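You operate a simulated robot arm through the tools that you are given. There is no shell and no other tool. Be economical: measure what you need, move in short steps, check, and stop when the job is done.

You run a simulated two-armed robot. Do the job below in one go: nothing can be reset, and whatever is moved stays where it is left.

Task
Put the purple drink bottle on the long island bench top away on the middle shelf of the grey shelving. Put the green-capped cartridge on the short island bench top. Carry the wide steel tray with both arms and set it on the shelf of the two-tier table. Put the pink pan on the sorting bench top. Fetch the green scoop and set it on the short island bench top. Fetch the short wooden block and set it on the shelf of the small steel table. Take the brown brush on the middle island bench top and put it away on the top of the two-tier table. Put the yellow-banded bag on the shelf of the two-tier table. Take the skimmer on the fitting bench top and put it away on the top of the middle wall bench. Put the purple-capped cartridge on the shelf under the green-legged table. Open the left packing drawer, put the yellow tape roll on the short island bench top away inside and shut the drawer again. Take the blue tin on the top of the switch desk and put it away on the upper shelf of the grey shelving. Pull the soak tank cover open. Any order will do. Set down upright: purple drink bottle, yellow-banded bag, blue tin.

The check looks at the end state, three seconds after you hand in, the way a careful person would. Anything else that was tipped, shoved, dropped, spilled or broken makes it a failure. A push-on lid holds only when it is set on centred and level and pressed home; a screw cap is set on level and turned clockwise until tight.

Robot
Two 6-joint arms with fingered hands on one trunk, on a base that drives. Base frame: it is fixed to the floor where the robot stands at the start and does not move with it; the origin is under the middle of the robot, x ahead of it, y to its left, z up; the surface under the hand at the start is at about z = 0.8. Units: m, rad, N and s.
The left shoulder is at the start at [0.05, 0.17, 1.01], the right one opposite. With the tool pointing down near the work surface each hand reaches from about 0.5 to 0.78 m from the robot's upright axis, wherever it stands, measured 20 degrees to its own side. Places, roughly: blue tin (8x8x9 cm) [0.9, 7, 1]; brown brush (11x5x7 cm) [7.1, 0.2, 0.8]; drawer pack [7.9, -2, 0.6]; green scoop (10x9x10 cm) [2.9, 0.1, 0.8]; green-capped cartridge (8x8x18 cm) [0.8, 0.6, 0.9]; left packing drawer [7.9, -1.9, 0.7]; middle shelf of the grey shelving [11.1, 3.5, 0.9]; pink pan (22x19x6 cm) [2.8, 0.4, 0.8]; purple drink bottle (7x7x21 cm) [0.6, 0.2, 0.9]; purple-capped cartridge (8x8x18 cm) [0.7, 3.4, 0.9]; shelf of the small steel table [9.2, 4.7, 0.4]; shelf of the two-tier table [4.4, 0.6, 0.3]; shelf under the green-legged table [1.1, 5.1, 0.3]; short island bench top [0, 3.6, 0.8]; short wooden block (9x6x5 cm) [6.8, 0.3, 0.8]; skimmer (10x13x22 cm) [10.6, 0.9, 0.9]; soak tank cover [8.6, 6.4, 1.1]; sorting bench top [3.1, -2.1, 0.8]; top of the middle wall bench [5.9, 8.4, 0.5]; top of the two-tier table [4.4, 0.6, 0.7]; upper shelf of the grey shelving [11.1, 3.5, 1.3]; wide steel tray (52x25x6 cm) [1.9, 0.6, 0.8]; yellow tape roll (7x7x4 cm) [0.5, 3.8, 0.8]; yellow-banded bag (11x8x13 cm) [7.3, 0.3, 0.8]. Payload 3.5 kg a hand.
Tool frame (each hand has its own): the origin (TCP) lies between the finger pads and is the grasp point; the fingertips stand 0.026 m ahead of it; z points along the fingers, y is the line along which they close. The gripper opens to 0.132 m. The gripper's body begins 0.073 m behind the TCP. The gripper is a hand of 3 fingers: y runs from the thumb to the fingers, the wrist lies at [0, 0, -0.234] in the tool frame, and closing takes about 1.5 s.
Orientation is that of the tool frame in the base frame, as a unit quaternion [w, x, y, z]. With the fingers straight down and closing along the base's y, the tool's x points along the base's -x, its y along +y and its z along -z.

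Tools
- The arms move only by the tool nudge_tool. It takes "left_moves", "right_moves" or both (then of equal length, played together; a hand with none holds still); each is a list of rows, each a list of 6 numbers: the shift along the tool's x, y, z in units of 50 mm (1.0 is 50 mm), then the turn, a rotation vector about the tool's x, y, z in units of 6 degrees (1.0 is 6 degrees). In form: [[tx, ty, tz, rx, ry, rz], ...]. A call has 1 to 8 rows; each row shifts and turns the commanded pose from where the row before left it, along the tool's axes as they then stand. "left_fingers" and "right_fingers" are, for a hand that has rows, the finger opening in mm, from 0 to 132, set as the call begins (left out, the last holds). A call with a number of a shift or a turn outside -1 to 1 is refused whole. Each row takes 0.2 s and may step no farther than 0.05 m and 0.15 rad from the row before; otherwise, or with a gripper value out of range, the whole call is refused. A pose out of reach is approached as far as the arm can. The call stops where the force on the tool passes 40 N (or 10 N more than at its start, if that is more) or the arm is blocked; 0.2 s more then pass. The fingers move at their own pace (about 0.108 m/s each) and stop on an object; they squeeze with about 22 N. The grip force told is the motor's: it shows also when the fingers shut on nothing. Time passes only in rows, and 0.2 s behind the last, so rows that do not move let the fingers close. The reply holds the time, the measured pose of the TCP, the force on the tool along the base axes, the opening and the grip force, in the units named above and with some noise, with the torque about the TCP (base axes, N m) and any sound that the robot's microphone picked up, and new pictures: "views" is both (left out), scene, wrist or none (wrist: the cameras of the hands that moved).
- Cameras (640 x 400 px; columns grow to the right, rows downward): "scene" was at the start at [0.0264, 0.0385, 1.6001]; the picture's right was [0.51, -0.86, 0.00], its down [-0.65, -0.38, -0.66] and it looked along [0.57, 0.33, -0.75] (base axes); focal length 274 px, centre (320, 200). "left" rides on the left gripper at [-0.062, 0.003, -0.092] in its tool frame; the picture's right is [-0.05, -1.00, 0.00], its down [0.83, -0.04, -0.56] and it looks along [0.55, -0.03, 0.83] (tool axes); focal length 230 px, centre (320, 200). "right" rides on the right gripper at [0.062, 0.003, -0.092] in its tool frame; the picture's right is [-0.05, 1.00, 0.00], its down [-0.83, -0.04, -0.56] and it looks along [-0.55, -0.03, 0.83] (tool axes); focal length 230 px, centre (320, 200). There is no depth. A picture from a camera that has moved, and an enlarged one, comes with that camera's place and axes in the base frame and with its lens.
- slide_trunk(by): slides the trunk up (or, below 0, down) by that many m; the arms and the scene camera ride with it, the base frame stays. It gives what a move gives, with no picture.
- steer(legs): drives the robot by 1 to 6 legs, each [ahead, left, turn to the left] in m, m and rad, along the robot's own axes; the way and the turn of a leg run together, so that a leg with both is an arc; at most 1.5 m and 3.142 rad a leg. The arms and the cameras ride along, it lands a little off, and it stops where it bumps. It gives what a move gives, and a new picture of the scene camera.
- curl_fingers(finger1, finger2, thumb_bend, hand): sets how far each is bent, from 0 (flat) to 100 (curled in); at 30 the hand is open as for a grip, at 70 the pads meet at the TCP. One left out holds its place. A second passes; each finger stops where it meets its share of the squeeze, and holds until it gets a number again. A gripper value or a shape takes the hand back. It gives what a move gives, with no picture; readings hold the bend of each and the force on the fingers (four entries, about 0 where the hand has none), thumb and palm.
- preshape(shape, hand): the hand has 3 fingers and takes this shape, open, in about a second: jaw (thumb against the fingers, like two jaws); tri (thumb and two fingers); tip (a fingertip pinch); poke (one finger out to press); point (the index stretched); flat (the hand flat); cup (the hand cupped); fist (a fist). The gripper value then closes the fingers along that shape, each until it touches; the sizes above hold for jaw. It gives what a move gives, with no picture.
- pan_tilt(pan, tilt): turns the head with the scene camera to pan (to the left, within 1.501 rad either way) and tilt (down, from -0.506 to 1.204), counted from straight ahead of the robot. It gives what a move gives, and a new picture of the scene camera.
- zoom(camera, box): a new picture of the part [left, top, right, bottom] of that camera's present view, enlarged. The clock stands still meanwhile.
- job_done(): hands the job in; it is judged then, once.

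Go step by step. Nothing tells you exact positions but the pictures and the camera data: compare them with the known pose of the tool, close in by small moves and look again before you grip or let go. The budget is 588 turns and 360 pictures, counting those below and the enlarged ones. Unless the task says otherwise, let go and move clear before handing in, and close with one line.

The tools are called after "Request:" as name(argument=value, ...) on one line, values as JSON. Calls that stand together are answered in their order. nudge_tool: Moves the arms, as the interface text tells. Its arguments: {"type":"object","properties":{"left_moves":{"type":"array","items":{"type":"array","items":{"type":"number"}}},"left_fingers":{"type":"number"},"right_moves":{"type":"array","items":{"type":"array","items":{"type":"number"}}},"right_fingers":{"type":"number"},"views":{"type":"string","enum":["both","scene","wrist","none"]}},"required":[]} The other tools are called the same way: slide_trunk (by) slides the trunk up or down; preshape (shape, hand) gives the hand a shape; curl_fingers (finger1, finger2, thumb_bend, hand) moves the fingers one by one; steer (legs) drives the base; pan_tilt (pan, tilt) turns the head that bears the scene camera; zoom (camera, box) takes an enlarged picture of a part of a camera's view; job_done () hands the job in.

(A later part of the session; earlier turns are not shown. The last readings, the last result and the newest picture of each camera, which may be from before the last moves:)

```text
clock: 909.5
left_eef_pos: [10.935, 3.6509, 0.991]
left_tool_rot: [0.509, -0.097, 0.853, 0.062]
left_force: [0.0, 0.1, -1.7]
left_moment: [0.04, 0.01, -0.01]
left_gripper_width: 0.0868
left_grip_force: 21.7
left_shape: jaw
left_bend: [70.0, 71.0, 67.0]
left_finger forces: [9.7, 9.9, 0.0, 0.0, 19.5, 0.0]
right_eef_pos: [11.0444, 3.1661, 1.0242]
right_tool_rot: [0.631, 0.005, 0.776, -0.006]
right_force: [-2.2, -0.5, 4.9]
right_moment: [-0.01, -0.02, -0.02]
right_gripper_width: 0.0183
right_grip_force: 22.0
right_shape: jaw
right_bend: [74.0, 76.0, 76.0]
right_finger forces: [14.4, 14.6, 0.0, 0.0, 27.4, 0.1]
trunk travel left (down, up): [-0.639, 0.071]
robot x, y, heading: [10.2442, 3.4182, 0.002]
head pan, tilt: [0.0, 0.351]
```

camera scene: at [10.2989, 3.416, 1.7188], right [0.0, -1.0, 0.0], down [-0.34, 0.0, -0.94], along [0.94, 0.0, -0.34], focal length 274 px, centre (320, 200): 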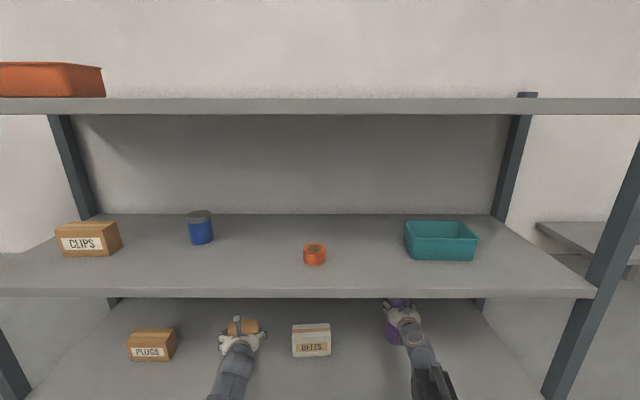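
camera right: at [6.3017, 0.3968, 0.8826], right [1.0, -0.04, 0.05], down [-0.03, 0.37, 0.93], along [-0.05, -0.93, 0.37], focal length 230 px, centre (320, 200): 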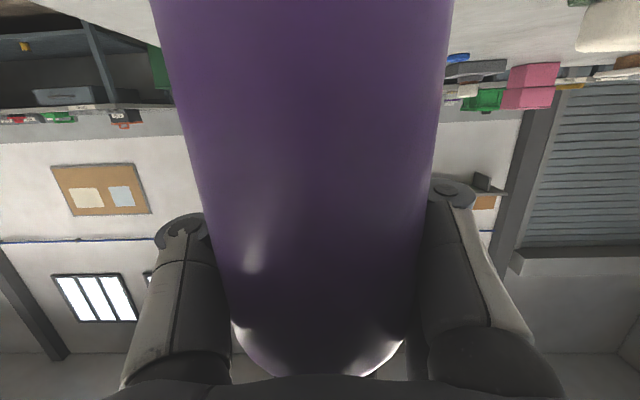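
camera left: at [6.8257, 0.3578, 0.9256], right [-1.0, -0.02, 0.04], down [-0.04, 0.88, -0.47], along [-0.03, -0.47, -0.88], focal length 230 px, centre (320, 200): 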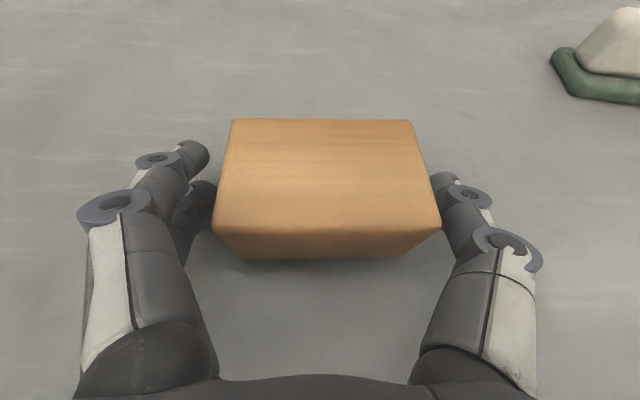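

Request:
slide_trunk(by=-0.004)

Request:
nudge_tool(right_moves=[[0, 0, 0, 0, 0, 0], [0, 0, 0, 0, 0, 0], [0, 0, 0, 0, 0, 0], [0, 0, 0, 0, 0, 0], [0, 0, 0, 0, 0, 0]], right_fingers=112, views="wrist")

```text
clock: 910.0
left_eef_pos: [10.9346, 3.6512, 0.9892]
left_tool_rot: [0.51, -0.096, 0.853, 0.062]
left_force: [-0.2, 0.0, -1.3]
left_moment: [0.02, 0.01, -0.01]
left_gripper_width: 0.0868
left_grip_force: 21.9
left_shape: jaw
left_bend: [70.0, 71.0, 67.0]
left_finger forces: [9.7, 10.0, 0.0, 0.1, 19.7, 0.1]
right_eef_pos: [11.0428, 3.1674, 1.0249]
right_tool_rot: [0.632, 0.005, 0.775, -0.006]
right_force: [2.4, -0.6, 26.1]
right_moment: [0.07, 0.6, 0.04]
right_gripper_width: 0.0183
right_grip_force: 21.9
right_shape: jaw
right_bend: [74.0, 76.0, 76.0]
right_finger forces: [14.8, 14.8, 0.0, 0.1, 29.0, 0.0]
trunk travel left (down, up): [-0.635, 0.075]
robot x, y, heading: [10.2449, 3.4153, -0.0]
head pan, tilt: [0.0, 0.351]
```

```text
clock: 911.2
left_eef_pos: [10.9352, 3.6512, 0.9873]
left_tool_rot: [0.509, -0.097, 0.853, 0.063]
left_force: [0.8, -0.4, -0.8]
left_moment: [-0.03, 0.02, 0.01]
left_gripper_width: 0.0868
left_grip_force: 22.5
left_shape: jaw
left_bend: [70.0, 71.0, 67.0]
left_finger forces: [9.7, 9.8, 0.1, 0.1, 19.6, 0.0]
right_eef_pos: [11.043, 3.1663, 1.0189]
right_tool_rot: [0.63, 0.005, 0.777, -0.006]
right_force: [0.5, 0.4, 0.4]
right_moment: [-0.01, -0.01, 0.03]
right_gripper_width: 0.1118
right_grip_force: 0.1
right_shape: jaw
right_bend: [55.0, 55.0, 51.0]
right_finger forces: [0.0, 0.0, 0.0, 0.0, 0.0, 0.1]
trunk travel left (down, up): [-0.635, 0.075]
robot x, y, heading: [10.2437, 3.4177, 0.002]
head pan, tilt: [0.0, 0.351]
camera right: at [10.9417, 3.1719, 0.9773], right [0.02, 1.0, 0.05], down [-0.37, -0.04, 0.93], along [0.93, -0.04, 0.37], focal length 230 px, centre (320, 200)
```

right: 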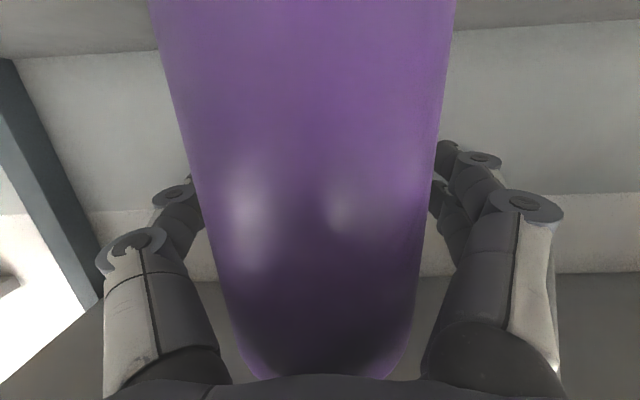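

Request:
nudge_tool(right_moves=[[0, 0, 0, 0, 0, 0], [0, 0, 0, 0, 0, 0]], right_fingers=132, views="none")

Request:
steer(legs=[[-0.45, 0, 0]])

Request:
zoom(camera="scene", box=[240, 160, 480, 340])

```text
clock: 911.9
left_eef_pos: [10.937, 3.651, 0.9866]
left_tool_rot: [0.509, -0.097, 0.853, 0.062]
left_force: [0.6, 0.4, -1.2]
left_moment: [0.01, 0.01, -0.01]
left_gripper_width: 0.0864
left_grip_force: 22.2
left_shape: jaw
left_bend: [70.0, 71.0, 67.0]
left_finger forces: [9.7, 10.0, 0.0, 0.1, 19.6, 0.0]
right_eef_pos: [11.0441, 3.1664, 1.0204]
right_tool_rot: [0.63, 0.004, 0.777, -0.005]
right_force: [0.2, 0.2, 0.5]
right_moment: [0.0, 0.01, 0.02]
right_gripper_width: 0.132
right_grip_force: 0.1
right_shape: jaw
right_bend: [30.0, 30.0, 30.0]
right_finger forces: [0.1, 0.1, 0.0, 0.0, 0.1, 0.0]
trunk travel left (down, up): [-0.635, 0.075]
robot x, y, heading: [10.2462, 3.4179, 0.004]
head pan, tilt: [0.0, 0.351]
```

```text
clock: 914.6
left_eef_pos: [10.4848, 3.6476, 0.9873]
left_tool_rot: [0.509, -0.094, 0.853, 0.06]
left_force: [-0.9, 0.3, -0.6]
left_moment: [0.01, 0.0, 0.01]
left_gripper_width: 0.0867
left_grip_force: 21.8
left_shape: jaw
left_bend: [70.0, 71.0, 67.0]
left_finger forces: [9.7, 10.0, 0.0, 0.0, 19.6, 0.0]
right_eef_pos: [10.5898, 3.1625, 1.0202]
right_tool_rot: [0.63, 0.008, 0.777, -0.008]
right_force: [-0.4, 0.2, 0.1]
right_moment: [0.01, -0.01, 0.01]
right_gripper_width: 0.132
right_grip_force: 0.1
right_shape: jaw
right_bend: [30.0, 30.0, 30.0]
right_finger forces: [0.0, 0.0, 0.1, 0.1, 0.0, 0.0]
trunk travel left (down, up): [-0.635, 0.075]
robot x, y, heading: [9.7912, 3.4209, -0.005]
head pan, tilt: [0.0, 0.351]
camera scene: at [9.8445, 3.4161, 1.6539], right [0.0, -1.0, 0.0], down [-0.34, 0.0, -0.94], along [0.94, 0.0, -0.34], focal length 274 px, centre (320, 200)
```

scene: 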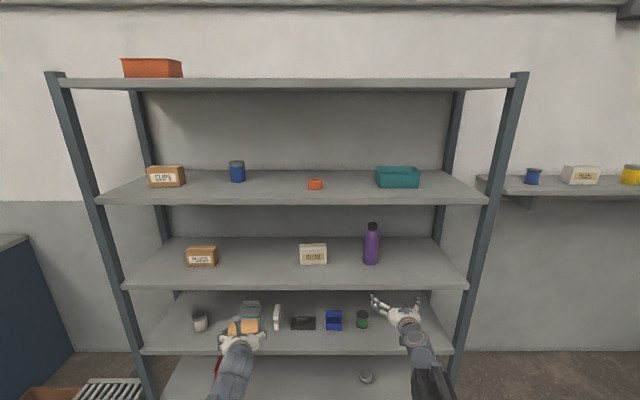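

```text
2.22 times, centred on (360, 250) of scene
camera zoom: at [9.8445, 3.4161, 1.6539], right [0.0, -1.0, 0.0], down [-0.34, 0.0, -0.94], along [0.94, 0.0, -0.34], focal length 609 px, centre (231, 89)
```

zoom: 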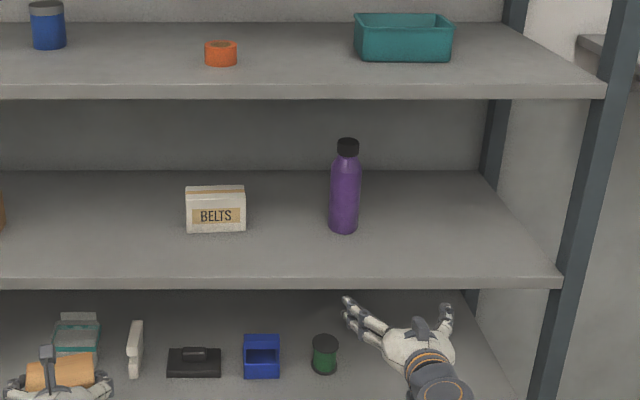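

The bottle stands upright on the middle shelf. Next the block: turn to face the small steel table and look at its shelf.

Request:
steer(legs=[[-0.1, 0, 0], [0, 0, 1.571], [0, 0.35, 0]])

Request:
slide_trunk(by=-0.35)

Request:
pan_tilt(pan=0.0, tilt=0.5)

```text
clock: 921.4
left_eef_pos: [9.1099, 4.1102, 0.9865]
left_tool_rot: [-0.317, 0.671, -0.535, -0.403]
left_force: [-0.4, 0.0, -1.7]
left_moment: [-0.02, -0.02, -0.03]
left_gripper_width: 0.0868
left_grip_force: 22.1
left_shape: jaw
left_bend: [70.0, 71.0, 67.0]
left_finger forces: [9.7, 9.9, 0.0, 0.0, 19.6, 0.0]
right_eef_pos: [9.5936, 4.2156, 1.0197]
right_tool_rot: [0.45, -0.545, 0.553, 0.441]
right_force: [0.0, 0.0, 0.9]
right_moment: [0.02, 0.02, -0.03]
right_gripper_width: 0.132
right_grip_force: 0.1
right_shape: jaw
right_bend: [30.0, 30.0, 30.0]
right_finger forces: [0.0, 0.1, 0.0, 0.0, 0.0, 0.1]
trunk travel left (down, up): [-0.635, 0.075]
robot x, y, heading: [9.3397, 3.4207, 1.569]
head pan, tilt: [0.0, 0.351]
camera scene: at [9.34, 3.4699, 1.6538], right [1.0, 0.0, 0.0], down [0.0, -0.34, -0.94], along [0.0, 0.94, -0.34], focal length 274 px, centre (320, 200)
```

scene: 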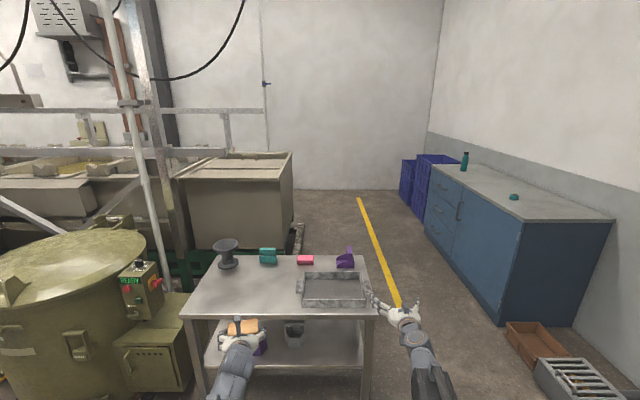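

```text
clock: 924.9
left_eef_pos: [9.1098, 4.1098, 0.6363]
left_tool_rot: [-0.316, 0.671, -0.536, -0.403]
left_force: [0.6, -0.5, -1.5]
left_moment: [-0.02, 0.0, 0.03]
left_gripper_width: 0.0866
left_grip_force: 21.8
left_shape: jaw
left_bend: [70.0, 71.0, 67.0]
left_finger forces: [9.7, 9.9, 0.1, 0.0, 19.5, 0.0]
right_eef_pos: [9.5956, 4.2152, 0.6697]
right_tool_rot: [0.45, -0.545, 0.554, 0.441]
right_force: [0.3, 0.3, 0.1]
right_moment: [-0.01, 0.01, 0.0]
right_gripper_width: 0.1317
right_grip_force: 0.1
right_shape: jaw
right_bend: [30.0, 30.0, 30.0]
right_finger forces: [0.0, 0.1, 0.1, 0.1, 0.0, 0.1]
trunk travel left (down, up): [-0.285, 0.425]
robot x, y, heading: [9.3441, 3.4138, 1.571]
head pan, tilt: [0.0, 0.351]
```

```text
clock: 925.5
left_eef_pos: [9.1103, 4.1099, 0.6371]
left_tool_rot: [-0.317, 0.671, -0.536, -0.403]
left_force: [-1.3, -0.2, -1.1]
left_moment: [-0.02, 0.02, -0.01]
left_gripper_width: 0.0866
left_grip_force: 22.0
left_shape: jaw
left_bend: [70.0, 71.0, 67.0]
left_finger forces: [9.7, 9.9, 0.0, 0.0, 19.6, 0.1]
right_eef_pos: [9.594, 4.2148, 0.6703]
right_tool_rot: [0.449, -0.545, 0.553, 0.441]
right_force: [0.3, 0.4, -0.4]
right_moment: [0.0, 0.0, 0.01]
right_gripper_width: 0.1317
right_grip_force: 0.1
right_shape: jaw
right_bend: [30.0, 30.0, 30.0]
right_finger forces: [0.0, 0.0, 0.1, 0.1, 0.0, 0.0]
trunk travel left (down, up): [-0.285, 0.425]
robot x, y, heading: [9.3383, 3.4181, 1.577]
head pan, tilt: [0.0, 0.499]
camera scene: at [9.3407, 3.4678, 1.2902], right [1.0, 0.0, 0.0], down [0.0, -0.48, -0.88], along [0.0, 0.88, -0.48], focal length 274 px, centre (320, 200)
```

scene: 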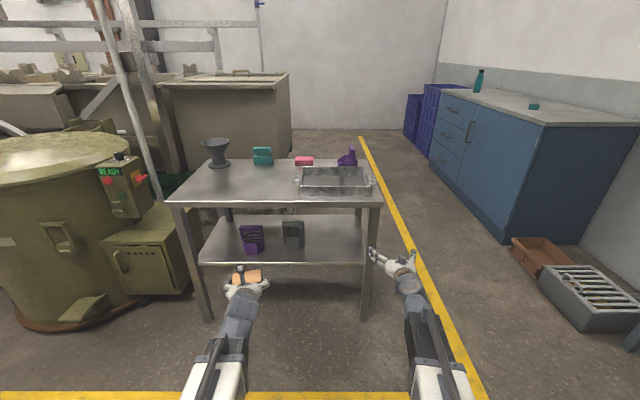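

The shelf has a purple and a grey item; the right part (x 9.27–9.55) is free. I line up the left hand at x ≈ 9.38, lower, and drive in.

Request:
steer(legs=[[0, -0.27, -0.003]])

Request:
slide_trunk(by=-0.16)

Request:
steer(legs=[[0.3, 0, 0]])

```text
clock: 927.5
left_eef_pos: [9.3845, 4.1098, 0.6368]
left_tool_rot: [-0.318, 0.669, -0.538, -0.403]
left_force: [0.3, 0.8, -1.0]
left_moment: [-0.02, 0.02, 0.01]
left_gripper_width: 0.0867
left_grip_force: 21.8
left_shape: jaw
left_bend: [70.0, 71.0, 67.0]
left_finger forces: [9.8, 9.8, 0.0, 0.1, 19.6, 0.1]
right_eef_pos: [9.8683, 4.212, 0.6705]
right_tool_rot: [0.451, -0.543, 0.555, 0.439]
right_force: [0.5, 0.5, 0.9]
right_moment: [0.02, -0.04, 0.01]
right_gripper_width: 0.1322
right_grip_force: 0.1
right_shape: jaw
right_bend: [30.0, 30.0, 30.0]
right_finger forces: [0.0, 0.1, 0.1, 0.1, 0.0, 0.0]
trunk travel left (down, up): [-0.285, 0.425]
robot x, y, heading: [9.6123, 3.4189, 1.561]
head pan, tilt: [0.0, 0.499]
camera scene: at [9.6103, 3.4667, 1.2902], right [1.0, -0.01, 0.0], down [0.0, -0.48, -0.88], along [0.01, 0.88, -0.48], focal length 274 px, centre (320, 200)
```

scene: 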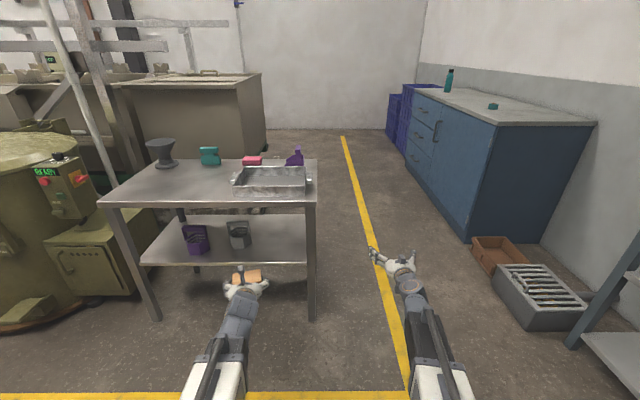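

```text
clock: 929.3
left_eef_pos: [9.3851, 4.1095, 0.4759]
left_tool_rot: [-0.319, 0.668, -0.539, -0.402]
left_force: [0.0, -0.7, -0.2]
left_moment: [0.03, 0.0, 0.01]
left_gripper_width: 0.0864
left_grip_force: 22.0
left_shape: jaw
left_bend: [70.0, 71.0, 67.0]
left_finger forces: [9.6, 9.9, 0.0, 0.1, 19.6, 0.0]
right_eef_pos: [9.8694, 4.213, 0.5092]
right_tool_rot: [0.451, -0.543, 0.556, 0.439]
right_force: [-0.3, 0.1, 0.5]
right_moment: [-0.01, 0.0, 0.05]
right_gripper_width: 0.1317
right_grip_force: 0.0
right_shape: jaw
right_bend: [30.0, 30.0, 30.0]
right_finger forces: [0.0, 0.0, 0.0, 0.0, 0.0, 0.1]
trunk travel left (down, up): [-0.125, 0.585]
robot x, y, heading: [9.6112, 3.4167, 1.56]
head pan, tilt: [0.0, 0.499]
```

```text
clock: 931.3
left_eef_pos: [9.3846, 4.4093, 0.4761]
left_tool_rot: [-0.317, 0.67, -0.538, -0.402]
left_force: [0.0, 0.1, -1.4]
left_moment: [0.0, -0.03, -0.01]
left_gripper_width: 0.0868
left_grip_force: 21.5
left_shape: jaw
left_bend: [70.0, 71.0, 67.0]
left_finger forces: [9.7, 9.8, 0.0, 0.0, 19.7, 0.0]
right_eef_pos: [9.8683, 4.5122, 0.5094]
right_tool_rot: [0.45, -0.544, 0.554, 0.44]
right_force: [0.0, 0.4, 0.2]
right_moment: [0.02, 0.01, 0.0]
right_gripper_width: 0.1322
right_grip_force: 0.1
right_shape: jaw
right_bend: [30.0, 30.0, 30.0]
right_finger forces: [0.0, 0.0, 0.0, 0.0, 0.0, 0.1]
trunk travel left (down, up): [-0.125, 0.585]
robot x, y, heading: [9.6104, 3.7178, 1.565]
head pan, tilt: [0.0, 0.499]
camera scene: at [9.612, 3.7664, 1.1302], right [1.0, 0.0, 0.0], down [0.0, -0.48, -0.88], along [0.0, 0.88, -0.48], focal length 274 px, centre (320, 200)
```

scene: 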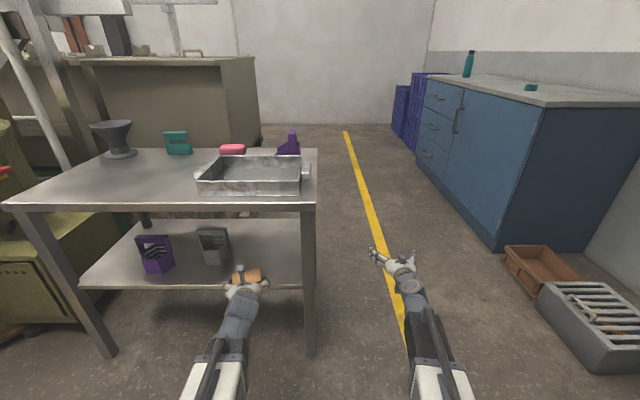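

Request:
steer(legs=[[0.23, 0, 0.006]])

Request:
slide_trunk(by=-0.03)

Request:
zoom(camera="left", box=[0, 0, 640, 400])

```text
clock: 933.1
left_eef_pos: [9.382, 4.6383, 0.4771]
left_tool_rot: [-0.317, 0.67, -0.536, -0.403]
left_force: [0.9, 0.5, -1.2]
left_moment: [0.03, 0.04, -0.02]
left_gripper_width: 0.0863
left_grip_force: 22.3
left_shape: jaw
left_bend: [70.0, 71.0, 67.0]
left_finger forces: [9.6, 9.9, 0.1, 0.0, 19.5, 0.0]
right_eef_pos: [9.8657, 4.7444, 0.5098]
right_tool_rot: [0.45, -0.545, 0.553, 0.442]
right_force: [-0.7, 0.3, 1.3]
right_moment: [0.03, 0.0, 0.0]
right_gripper_width: 0.1317
right_grip_force: 0.0
right_shape: jaw
right_bend: [30.0, 30.0, 30.0]
right_finger forces: [0.1, 0.0, 0.0, 0.0, 0.0, 0.0]
trunk travel left (down, up): [-0.125, 0.585]
robot x, y, heading: [9.6128, 3.9463, 1.568]
head pan, tilt: [0.0, 0.499]
camera scene: at [9.6124, 3.9965, 1.1302], right [1.0, 0.0, 0.0], down [0.0, -0.48, -0.88], along [0.0, 0.88, -0.48], focal length 274 px, centre (320, 200)
```

scene: 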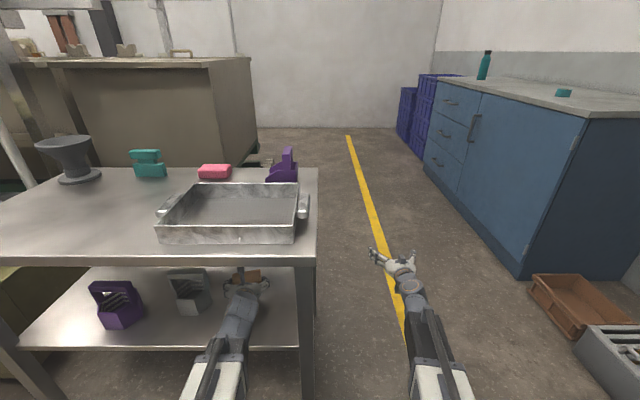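

```text
clock: 933.8
left_eef_pos: [9.3814, 4.6387, 0.4466]
left_tool_rot: [-0.317, 0.671, -0.536, -0.403]
left_force: [-1.0, -1.0, -1.2]
left_moment: [0.0, -0.01, 0.01]
left_gripper_width: 0.0866
left_grip_force: 21.8
left_shape: jaw
left_bend: [70.0, 71.0, 67.0]
left_finger forces: [9.6, 9.9, 0.0, 0.0, 19.6, 0.0]
right_eef_pos: [9.8662, 4.7436, 0.4802]
right_tool_rot: [0.45, -0.545, 0.553, 0.441]
right_force: [-0.8, 0.4, -0.2]
right_moment: [-0.02, -0.01, 0.01]
right_gripper_width: 0.1321
right_grip_force: 0.1
right_shape: jaw
right_bend: [30.0, 30.0, 30.0]
right_finger forces: [0.0, 0.0, 0.0, 0.0, 0.0, 0.0]
trunk travel left (down, up): [-0.095, 0.615]
robot x, y, heading: [9.6153, 3.9486, 1.574]
head pan, tilt: [0.0, 0.499]
```

```text
1.00 times, centred on (320, 200) of left (not enlarged: the box is as wide or as high as the picture)
camera zoom: at [9.3914, 4.5864, 0.5454], right [0.97, 0.25, 0.04], down [0.24, -0.85, -0.47], along [-0.08, 0.46, -0.88], focal length 230 px, centre (320, 200)
```

zoom: 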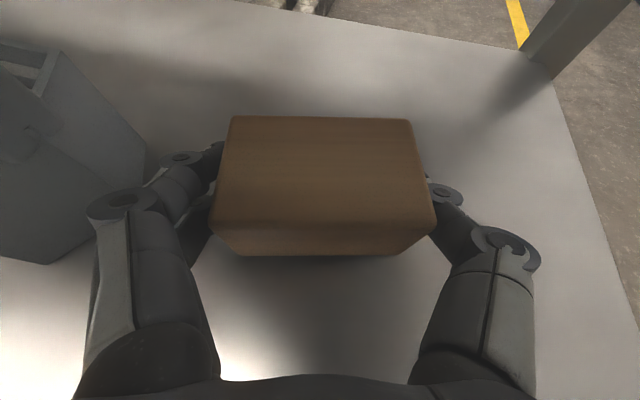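

The grey item is close on the left; I shift the hand 35 mm right, then lower to contact.

Request:
nudge_tool(left_moves=[[0, -0.7, 0, 0, 0, 0]], views="none")

Request:
slide_trunk(by=-0.012)

Request:
slide_trunk(by=-0.006)

```text
clock: 934.2
left_eef_pos: [9.4154, 4.6467, 0.4473]
left_tool_rot: [-0.316, 0.671, -0.536, -0.403]
left_force: [0.3, 0.4, -1.1]
left_moment: [-0.01, -0.01, -0.01]
left_gripper_width: 0.0866
left_grip_force: 22.2
left_shape: jaw
left_bend: [70.0, 71.0, 67.0]
left_finger forces: [9.8, 9.9, 0.0, 0.1, 19.7, 0.1]
right_eef_pos: [9.8667, 4.7438, 0.4778]
right_tool_rot: [0.45, -0.545, 0.553, 0.441]
right_force: [0.6, 1.1, -0.1]
right_moment: [-0.01, -0.03, 0.02]
right_gripper_width: 0.1319
right_grip_force: 0.0
right_shape: jaw
right_bend: [30.0, 30.0, 30.0]
right_finger forces: [0.1, 0.0, 0.0, 0.0, 0.1, 0.0]
trunk travel left (down, up): [-0.095, 0.615]
robot x, y, heading: [9.6137, 3.9488, 1.573]
head pan, tilt: [0.0, 0.499]
```

```text
clock: 934.8
left_eef_pos: [9.4154, 4.6458, 0.4351]
left_tool_rot: [-0.317, 0.67, -0.536, -0.403]
left_force: [-0.9, 1.1, -1.6]
left_moment: [-0.06, 0.0, 0.02]
left_gripper_width: 0.0862
left_grip_force: 21.9
left_shape: jaw
left_bend: [70.0, 71.0, 67.0]
left_finger forces: [9.8, 9.9, 0.0, 0.0, 19.7, 0.0]
right_eef_pos: [9.866, 4.7436, 0.4669]
right_tool_rot: [0.45, -0.545, 0.553, 0.441]
right_force: [-0.5, 0.0, 0.9]
right_moment: [0.01, -0.02, 0.04]
right_gripper_width: 0.1317
right_grip_force: 0.0
right_shape: jaw
right_bend: [30.0, 30.0, 30.0]
right_finger forces: [0.0, 0.0, 0.0, 0.1, 0.0, 0.0]
trunk travel left (down, up): [-0.083, 0.627]
robot x, y, heading: [9.6145, 3.9483, 1.571]
head pan, tilt: [0.0, 0.499]
```

```text
clock: 935.4
left_eef_pos: [9.4161, 4.6461, 0.4277]
left_tool_rot: [-0.317, 0.67, -0.536, -0.404]
left_force: [-0.4, -0.2, -1.3]
left_moment: [0.0, 0.01, 0.0]
left_gripper_width: 0.0865
left_grip_force: 21.8
left_shape: jaw
left_bend: [70.0, 71.0, 67.0]
left_finger forces: [9.8, 9.9, 0.0, 0.0, 19.7, 0.1]
right_eef_pos: [9.8648, 4.7439, 0.4614]
right_tool_rot: [0.45, -0.545, 0.554, 0.441]
right_force: [0.0, 1.0, 0.3]
right_moment: [0.01, 0.0, 0.0]
right_gripper_width: 0.1321
right_grip_force: 0.0
right_shape: jaw
right_bend: [30.0, 30.0, 30.0]
right_finger forces: [0.0, 0.0, 0.1, 0.0, 0.0, 0.0]
trunk travel left (down, up): [-0.077, 0.633]
robot x, y, heading: [9.6103, 3.9465, 1.567]
head pan, tilt: [0.0, 0.499]
```

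Request:
slide_trunk(by=-0.007)

Request:
slide_trunk(by=-0.006)

```text
clock: 935.9
left_eef_pos: [9.4157, 4.6471, 0.4258]
left_tool_rot: [-0.319, 0.668, -0.535, -0.407]
left_force: [-2.5, -0.9, 28.2]
left_moment: [0.27, 0.88, 0.0]
left_gripper_width: 0.0861
left_grip_force: 22.2
left_shape: jaw
left_bend: [70.0, 71.0, 67.0]
left_finger forces: [11.3, 28.6, 0.0, 0.0, 19.8, 0.0]
right_eef_pos: [9.8661, 4.7436, 0.4563]
right_tool_rot: [0.45, -0.544, 0.553, 0.442]
right_force: [0.6, 0.1, 0.3]
right_moment: [-0.05, 0.02, 0.02]
right_gripper_width: 0.1319
right_grip_force: 0.0
right_shape: jaw
right_bend: [30.0, 30.0, 30.0]
right_finger forces: [0.0, 0.0, 0.0, 0.0, 0.1, 0.0]
trunk travel left (down, up): [-0.07, 0.64]
robot x, y, heading: [9.6109, 3.9447, 1.573]
head pan, tilt: [0.0, 0.499]
```

```text
clock: 936.3
left_eef_pos: [9.4154, 4.6478, 0.427]
left_tool_rot: [-0.322, 0.666, -0.535, -0.408]
left_force: [-0.5, -2.4, 14.5]
left_moment: [0.18, 0.16, -0.05]
left_gripper_width: 0.0862
left_grip_force: 22.6
left_shape: jaw
left_bend: [70.0, 71.0, 67.0]
left_finger forces: [11.1, 16.4, 0.1, 0.0, 19.9, 0.1]
right_eef_pos: [9.8648, 4.7435, 0.4528]
right_tool_rot: [0.45, -0.545, 0.553, 0.442]
right_force: [0.2, 0.3, 0.4]
right_moment: [0.01, -0.01, 0.01]
right_gripper_width: 0.1321
right_grip_force: 0.0
right_shape: jaw
right_bend: [30.0, 30.0, 30.0]
right_finger forces: [0.0, 0.0, 0.1, 0.0, 0.1, 0.1]
trunk travel left (down, up): [-0.068, 0.642]
robot x, y, heading: [9.616, 3.9436, 1.569]
head pan, tilt: [0.0, 0.499]
stopped: the force on the tool passed its limit at 45 N (the readings are from after the stop); the commanded pose is now the measured one
```

Request:
nudge_tool(left_moves=[[-0.04, 0, -0.02, 0, 0, 0], [0, 0, 0, 0, 0, 0], [0, 0, 0, 0, 0, 0], [0, 0, 0, 0, 0, 0]], left_fingers=112, views="wrist")

```text
clock: 937.3
left_eef_pos: [9.4168, 4.648, 0.4265]
left_tool_rot: [-0.318, 0.668, -0.536, -0.407]
left_force: [2.6, 1.1, 8.9]
left_moment: [0.04, 0.45, -0.07]
left_gripper_width: 0.1102
left_grip_force: 0.1
left_shape: jaw
left_bend: [55.0, 58.0, 51.0]
left_finger forces: [0.1, 8.4, 0.0, 0.1, 0.0, 0.1]
right_eef_pos: [9.8663, 4.744, 0.4528]
right_tool_rot: [0.45, -0.545, 0.553, 0.442]
right_force: [0.4, 0.3, -0.9]
right_moment: [0.01, 0.0, -0.01]
right_gripper_width: 0.132
right_grip_force: 0.0
right_shape: jaw
right_bend: [30.0, 30.0, 30.0]
right_finger forces: [0.1, 0.1, 0.0, 0.1, 0.0, 0.1]
trunk travel left (down, up): [-0.068, 0.642]
robot x, y, heading: [9.6137, 3.9444, 1.57]
head pan, tilt: [0.0, 0.499]
camera left: at [9.426, 4.5953, 0.5243], right [0.97, 0.24, 0.04], down [0.23, -0.85, -0.48], along [-0.09, 0.47, -0.88], focal length 230 px, centre (320, 200)
```

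left: 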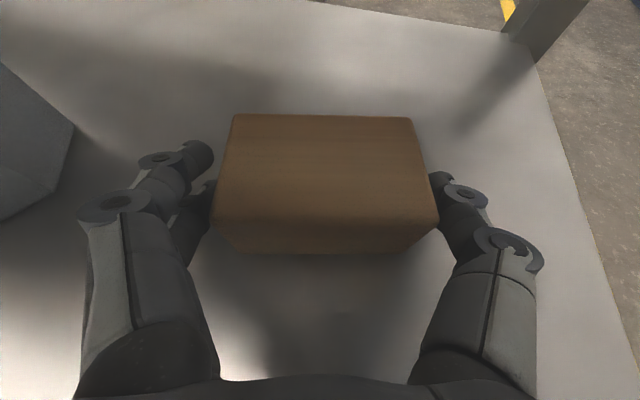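

Request:
slide_trunk(by=0.08)

Request:
steer(legs=[[-0.55, 0, 0]])

Request:
zoom(camera="scene", box=[100, 180, 340, 320])

```text
clock: 938.5
left_eef_pos: [9.4158, 4.6482, 0.506]
left_tool_rot: [-0.319, 0.667, -0.536, -0.407]
left_force: [0.3, 0.1, 0.4]
left_moment: [-0.01, 0.0, 0.03]
left_gripper_width: 0.1116
left_grip_force: 0.1
left_shape: jaw
left_bend: [55.0, 55.0, 51.0]
left_finger forces: [0.0, 0.0, 0.0, 0.1, 0.1, 0.1]
right_eef_pos: [9.8673, 4.7441, 0.5329]
right_tool_rot: [0.45, -0.545, 0.553, 0.441]
right_force: [-0.1, -0.6, -0.5]
right_moment: [-0.05, 0.01, 0.02]
right_gripper_width: 0.1319
right_grip_force: 0.1
right_shape: jaw
right_bend: [30.0, 30.0, 30.0]
right_finger forces: [0.1, 0.0, 0.0, 0.1, 0.1, 0.0]
trunk travel left (down, up): [-0.148, 0.562]
robot x, y, heading: [9.6125, 3.9526, 1.568]
head pan, tilt: [0.0, 0.499]
```

```text
clock: 941.6
left_eef_pos: [9.4147, 4.0946, 0.5048]
left_tool_rot: [-0.318, 0.668, -0.534, -0.408]
left_force: [0.7, 0.3, 0.1]
left_moment: [0.0, 0.01, 0.02]
left_gripper_width: 0.1117
left_grip_force: 0.1
left_shape: jaw
left_bend: [55.0, 55.0, 51.0]
left_finger forces: [0.1, 0.0, 0.0, 0.0, 0.1, 0.1]
right_eef_pos: [9.8637, 4.1932, 0.5336]
right_tool_rot: [0.449, -0.546, 0.552, 0.442]
right_force: [0.2, 0.2, 0.2]
right_moment: [0.02, 0.0, 0.03]
right_gripper_width: 0.1319
right_grip_force: 0.1
right_shape: jaw
right_bend: [30.0, 30.0, 30.0]
right_finger forces: [0.1, 0.0, 0.0, 0.0, 0.0, 0.0]
trunk travel left (down, up): [-0.148, 0.562]
robot x, y, heading: [9.6132, 3.3951, 1.575]
head pan, tilt: [0.0, 0.499]
camera scene: at [9.613, 3.4444, 1.1533], right [1.0, 0.0, 0.0], down [0.0, -0.48, -0.88], along [0.0, 0.88, -0.48], focal length 274 px, centre (320, 200)
```

scene: 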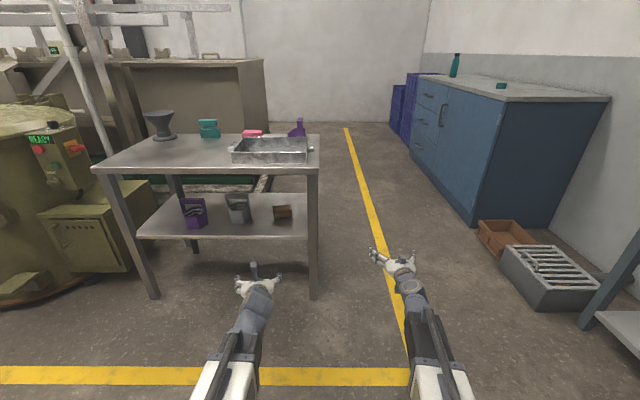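

```text
2.67 times, centred on (220, 250) of scene
camera zoom: at [9.613, 3.4444, 1.1533], right [1.0, 0.0, 0.0], down [0.0, -0.48, -0.88], along [0.0, 0.88, -0.48], focal length 731 px, centre (587, 67)
```

zoom: 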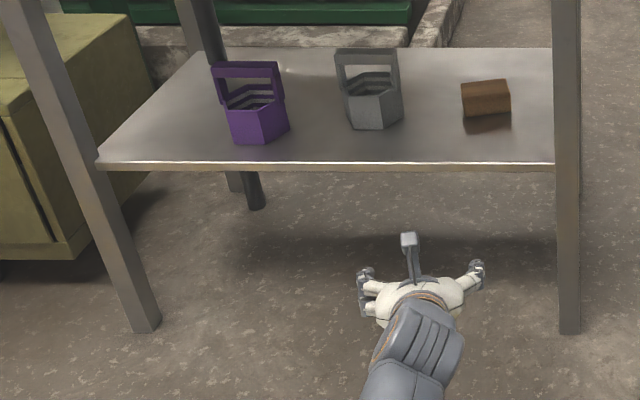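

The block is on the shelf. Last: the skimmer on the fitting bench. I raise the trunk and drive round to it.

Request:
slide_trunk(by=0.4)

Request:
slide_trunk(by=0.15)

Request:
steer(legs=[[0, 0, -1.575], [-0.66, 0, 0], [0, -1.3, 0], [0, -1.1, 0], [0.45, 0, 0]])

Request:
pan_tilt(pan=0.0, tilt=0.55)

Request:
zoom(camera="scene", box=[200, 100, 440, 260])

```text
clock: 945.5
left_eef_pos: [9.4146, 4.0957, 0.9058]
left_tool_rot: [-0.319, 0.668, -0.535, -0.407]
left_force: [0.0, 0.3, -0.5]
left_moment: [0.02, 0.0, 0.01]
left_gripper_width: 0.1118
left_grip_force: 0.1
left_shape: jaw
left_bend: [55.0, 55.0, 51.0]
left_finger forces: [0.0, 0.0, 0.0, 0.0, 0.0, 0.0]
right_eef_pos: [9.8654, 4.1935, 0.9333]
right_tool_rot: [0.449, -0.546, 0.552, 0.442]
right_force: [0.1, 0.7, -0.5]
right_moment: [0.02, -0.02, 0.0]
right_gripper_width: 0.132
right_grip_force: 0.1
right_shape: jaw
right_bend: [30.0, 30.0, 30.0]
right_finger forces: [0.0, 0.1, 0.0, 0.1, 0.1, 0.1]
trunk travel left (down, up): [-0.548, 0.162]
robot x, y, heading: [9.6129, 3.3951, 1.57]
head pan, tilt: [0.0, 0.499]
```

```text
clock: 947.2
left_eef_pos: [9.414, 4.0955, 1.0551]
left_tool_rot: [-0.319, 0.668, -0.534, -0.408]
left_force: [0.2, 0.0, -0.9]
left_moment: [0.03, -0.02, -0.06]
left_gripper_width: 0.1118
left_grip_force: 0.1
left_shape: jaw
left_bend: [55.0, 55.0, 51.0]
left_finger forces: [0.1, 0.0, 0.0, 0.1, 0.0, 0.0]
right_eef_pos: [9.864, 4.194, 1.0823]
right_tool_rot: [0.45, -0.545, 0.553, 0.441]
right_force: [1.9, -0.4, -0.7]
right_moment: [0.01, 0.0, -0.02]
right_gripper_width: 0.1319
right_grip_force: 0.1
right_shape: jaw
right_bend: [30.0, 30.0, 30.0]
right_finger forces: [0.1, 0.0, 0.0, 0.1, 0.1, 0.1]
trunk travel left (down, up): [-0.698, 0.012]
robot x, y, heading: [9.6134, 3.3906, 1.577]
head pan, tilt: [0.0, 0.499]
```

```text
clock: 968.3
left_eef_pos: [10.0855, 1.1796, 1.0555]
left_tool_rot: [0.514, -0.085, 0.852, 0.057]
left_force: [0.2, -0.1, -1.3]
left_moment: [-0.02, -0.01, 0.01]
left_gripper_width: 0.1118
left_grip_force: 0.2
left_shape: jaw
left_bend: [55.0, 55.0, 51.0]
left_finger forces: [0.0, 0.1, 0.0, 0.0, 0.0, 0.0]
right_eef_pos: [10.1738, 0.7274, 1.0825]
right_tool_rot: [0.63, 0.013, 0.776, -0.012]
right_force: [-0.6, -0.1, 0.5]
right_moment: [0.0, -0.01, 0.02]
right_gripper_width: 0.1317
right_grip_force: 0.1
right_shape: jaw
right_bend: [30.0, 30.0, 30.0]
right_finger forces: [0.1, 0.1, 0.0, 0.0, 0.0, 0.0]
trunk travel left (down, up): [-0.698, 0.012]
robot x, y, heading: [9.3812, 0.993, -0.016]
head pan, tilt: [0.0, 0.499]
camera scene: at [9.4308, 0.9925, 1.7033], right [-0.02, -1.0, 0.0], down [-0.48, 0.01, -0.88], along [0.88, -0.02, -0.48], focal length 274 px, centre (320, 200)
```

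scene: 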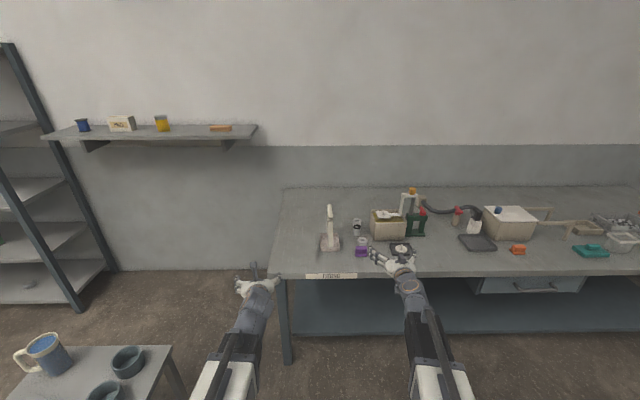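

```text
clock: 969.0
left_eef_pos: [10.0846, 1.1806, 1.056]
left_tool_rot: [0.514, -0.085, 0.852, 0.057]
left_force: [-0.5, 0.0, -0.6]
left_moment: [0.01, -0.03, -0.03]
left_gripper_width: 0.1115
left_grip_force: 0.1
left_shape: jaw
left_bend: [55.0, 55.0, 51.0]
left_finger forces: [0.0, 0.0, 0.0, 0.1, 0.0, 0.0]
right_eef_pos: [10.1729, 0.7281, 1.0826]
right_tool_rot: [0.629, 0.013, 0.777, -0.012]
right_force: [-1.0, 0.5, -0.4]
right_moment: [-0.03, 0.03, -0.01]
right_gripper_width: 0.1319
right_grip_force: 0.1
right_shape: jaw
right_bend: [30.0, 30.0, 30.0]
right_finger forces: [0.0, 0.0, 0.0, 0.0, 0.0, 0.0]
trunk travel left (down, up): [-0.698, 0.012]
robot x, y, heading: [9.3789, 0.9923, -0.019]
head pan, tilt: [0.0, 0.55]
camera scene: at [9.4289, 0.9925, 1.6988], right [-0.02, -1.0, 0.0], down [-0.52, 0.01, -0.85], along [0.85, -0.02, -0.52], focal length 274 px, centre (320, 200)
```

scene: 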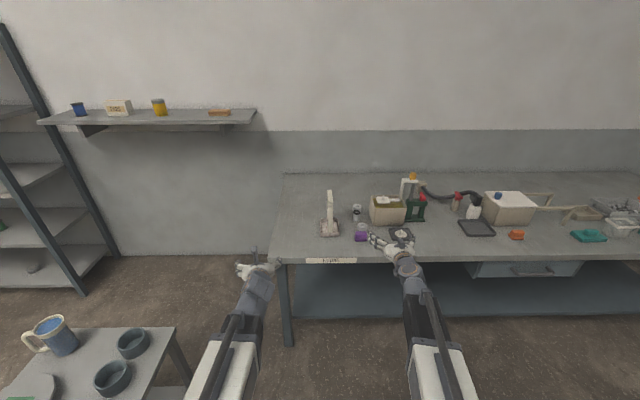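

```text
2.50 times, centred on (320, 180) of scene
camera zoom: at [9.4289, 0.9925, 1.6988], right [-0.02, -1.0, 0.0], down [-0.52, 0.01, -0.85], along [0.85, -0.02, -0.52], focal length 686 px, centre (320, 250)
```

zoom: 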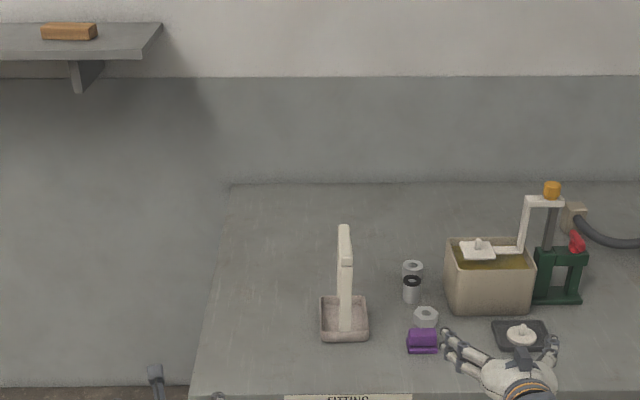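

The skimmer is the white dish with an upright handle at about [10.55, 0.92]. I line up the right hand with its handle, lower to z ≈ 0.93 and approach.

Request:
steer(legs=[[0.05, 0.18, 0.018]])

Request:
slide_trunk(by=-0.14)

Request:
nudge_tool(right_moves=[[0, 0, 0, 0, 0, 0], [0, 0, 0, 0, 0, 0]], right_fingers=70, views="both")

```text
clock: 970.5
left_eef_pos: [10.1341, 1.3741, 1.0555]
left_tool_rot: [0.512, -0.094, 0.851, 0.063]
left_force: [-0.8, -0.2, -0.3]
left_moment: [-0.02, 0.05, -0.01]
left_gripper_width: 0.1117
left_grip_force: 0.0
left_shape: jaw
left_bend: [55.0, 55.0, 51.0]
left_finger forces: [0.0, 0.1, 0.1, 0.0, 0.1, 0.0]
right_eef_pos: [10.2301, 0.923, 1.0828]
right_tool_rot: [0.63, 0.006, 0.777, -0.006]
right_force: [0.1, -0.2, 0.9]
right_moment: [-0.01, -0.02, 0.04]
right_gripper_width: 0.1321
right_grip_force: 0.1
right_shape: jaw
right_bend: [30.0, 30.0, 30.0]
right_finger forces: [0.0, 0.0, 0.0, 0.0, 0.0, 0.0]
trunk travel left (down, up): [-0.698, 0.012]
robot x, y, heading: [9.4314, 1.1758, 0.005]
head pan, tilt: [0.0, 0.55]
camera scene: at [9.4809, 1.1752, 1.6987], right [0.0, -1.0, 0.0], down [-0.52, 0.0, -0.85], along [0.85, 0.0, -0.52], focal length 274 px, centre (320, 200)
```

scene: 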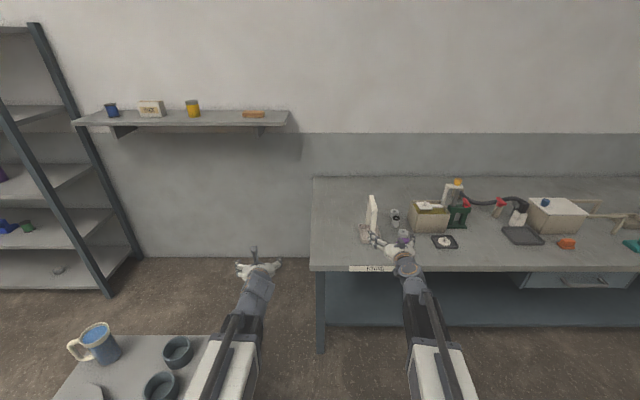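

```text
clock: 972.2
left_eef_pos: [10.1335, 1.3724, 0.9161]
left_tool_rot: [0.514, -0.093, 0.851, 0.062]
left_force: [0.5, -0.2, 0.2]
left_moment: [0.01, 0.0, 0.0]
left_gripper_width: 0.1119
left_grip_force: 0.1
left_shape: jaw
left_bend: [55.0, 55.0, 51.0]
left_finger forces: [0.0, 0.0, 0.0, 0.0, 0.1, 0.1]
right_eef_pos: [10.2298, 0.9231, 0.9429]
right_tool_rot: [0.63, 0.006, 0.776, -0.006]
right_force: [0.0, -0.1, 0.1]
right_moment: [0.01, -0.01, -0.01]
right_gripper_width: 0.1318
right_grip_force: 0.1
right_shape: jaw
right_bend: [30.0, 30.0, 30.0]
right_finger forces: [0.1, 0.0, 0.1, 0.0, 0.0, 0.0]
trunk travel left (down, up): [-0.558, 0.152]
robot x, y, heading: [9.4337, 1.1725, 0.001]
head pan, tilt: [0.0, 0.55]
```

```text
clock: 972.8
left_eef_pos: [10.1338, 1.3721, 0.9164]
left_tool_rot: [0.514, -0.093, 0.851, 0.061]
left_force: [0.0, 0.2, -0.6]
left_moment: [0.0, 0.02, 0.02]
left_gripper_width: 0.1116
left_grip_force: 0.0
left_shape: jaw
left_bend: [55.0, 55.0, 51.0]
left_finger forces: [0.0, 0.1, 0.0, 0.0, 0.1, 0.0]
right_eef_pos: [10.2294, 0.9228, 0.9422]
right_tool_rot: [0.63, 0.006, 0.776, -0.007]
right_force: [0.0, -0.9, -0.1]
right_moment: [0.04, 0.02, 0.0]
right_gripper_width: 0.0705
right_grip_force: 0.0
right_shape: jaw
right_bend: [72.0, 72.0, 70.0]
right_finger forces: [0.0, 0.1, 0.0, 0.0, 0.0, 0.0]
trunk travel left (down, up): [-0.558, 0.152]
robot x, y, heading: [9.4321, 1.1734, -0.0]
head pan, tilt: [0.0, 0.55]
camera scene: at [9.4805, 1.1739, 1.5588], right [0.0, -1.0, 0.0], down [-0.52, 0.0, -0.85], along [0.85, 0.0, -0.52], focal length 274 px, centre (320, 200)
camera right: at [10.1276, 0.9281, 0.9006], right [0.03, 1.0, 0.05], down [-0.37, -0.04, 0.93], along [0.93, -0.04, 0.37], focal length 230 px, centre (320, 200)
```

scene: 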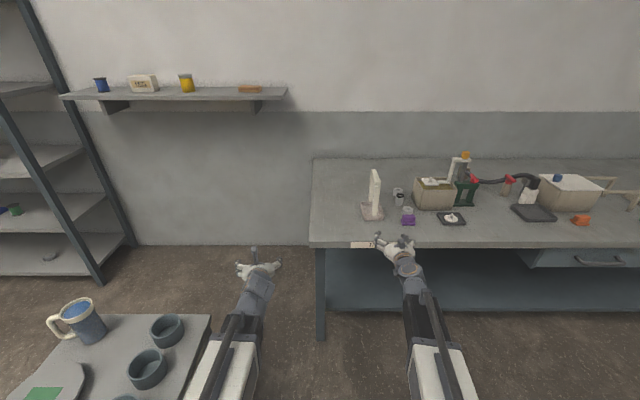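
right: 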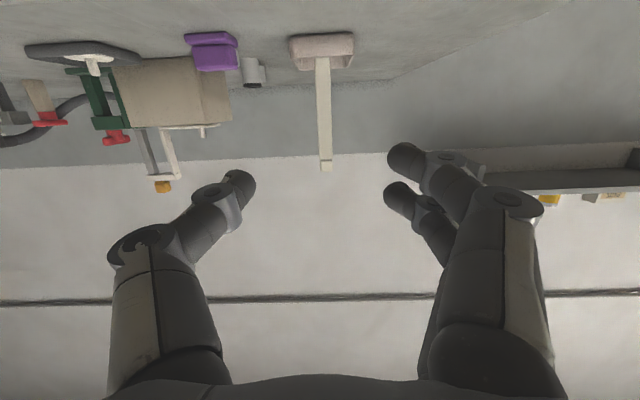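

Handle ≈ [10.62, 0.924], well centred. Drive ahead and close on it.

Request:
steer(legs=[[0.37, 0, 0]])

Request:
zoom(camera="right", box=[0, 0, 640, 400])

Request:
zoom(camera="scene", box=[320, 140, 480, 260])

```text
clock: 975.1
left_eef_pos: [10.5024, 1.3775, 0.9158]
left_tool_rot: [0.514, -0.096, 0.85, 0.063]
left_force: [0.0, -0.1, 0.0]
left_moment: [-0.02, 0.0, 0.02]
left_gripper_width: 0.1119
left_grip_force: 0.0
left_shape: jaw
left_bend: [55.0, 55.0, 51.0]
left_finger forces: [0.1, 0.1, 0.0, 0.0, 0.0, 0.0]
right_eef_pos: [10.5999, 0.9263, 0.9426]
right_tool_rot: [0.63, 0.004, 0.777, -0.004]
right_force: [-0.7, -0.7, -0.5]
right_moment: [0.02, -0.02, 0.03]
right_gripper_width: 0.0707
right_grip_force: 0.0
right_shape: jaw
right_bend: [72.0, 72.0, 70.0]
right_finger forces: [0.1, 0.1, 0.0, 0.1, 0.1, 0.0]
trunk travel left (down, up): [-0.558, 0.152]
robot x, y, heading: [9.7994, 1.1753, 0.005]
head pan, tilt: [0.0, 0.55]
camera scene: at [9.85, 1.1749, 1.5587], right [0.0, -1.0, 0.0], down [-0.52, 0.0, -0.85], along [0.85, 0.0, -0.52], focal length 274 px, centre (320, 200)
```

scene: 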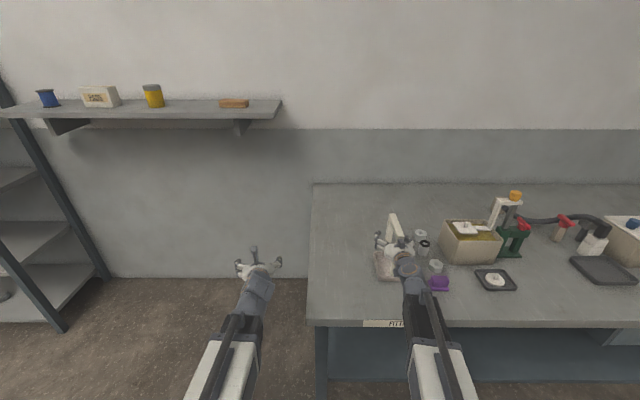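

```text
1.00 times, centred on (320, 200) of right (not enlarged: the box is as wide or as high as the picture)
camera zoom: at [10.4982, 0.9322, 0.9005], right [0.02, 1.0, 0.05], down [-0.37, -0.04, 0.93], along [0.93, -0.04, 0.37], focal length 230 px, centre (320, 200)
```

zoom: 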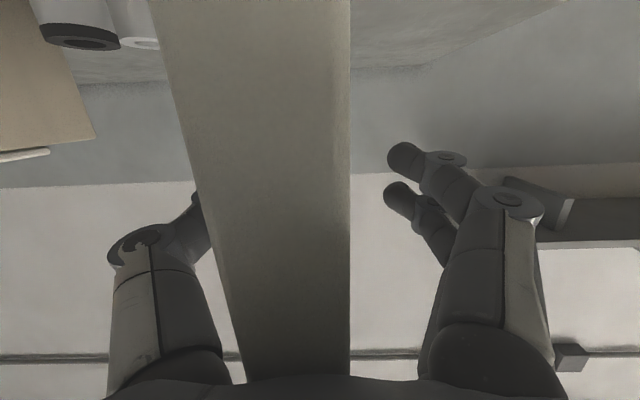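

```text
3.33 times, centred on (400, 200) of scene
camera zoom: at [9.85, 1.1749, 1.5587], right [0.0, -1.0, 0.0], down [-0.52, 0.0, -0.85], along [0.85, 0.0, -0.52], focal length 914 px, centre (53, 200)
```

zoom: 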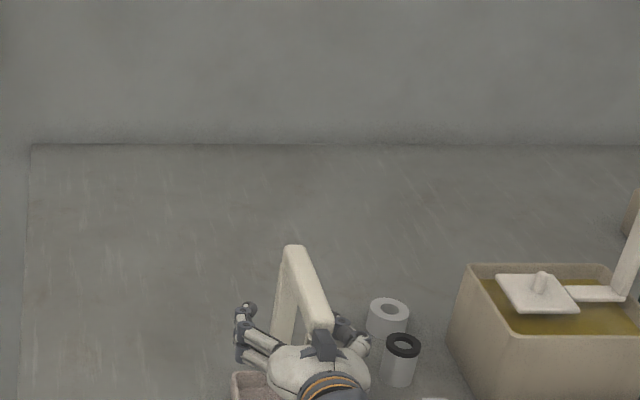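

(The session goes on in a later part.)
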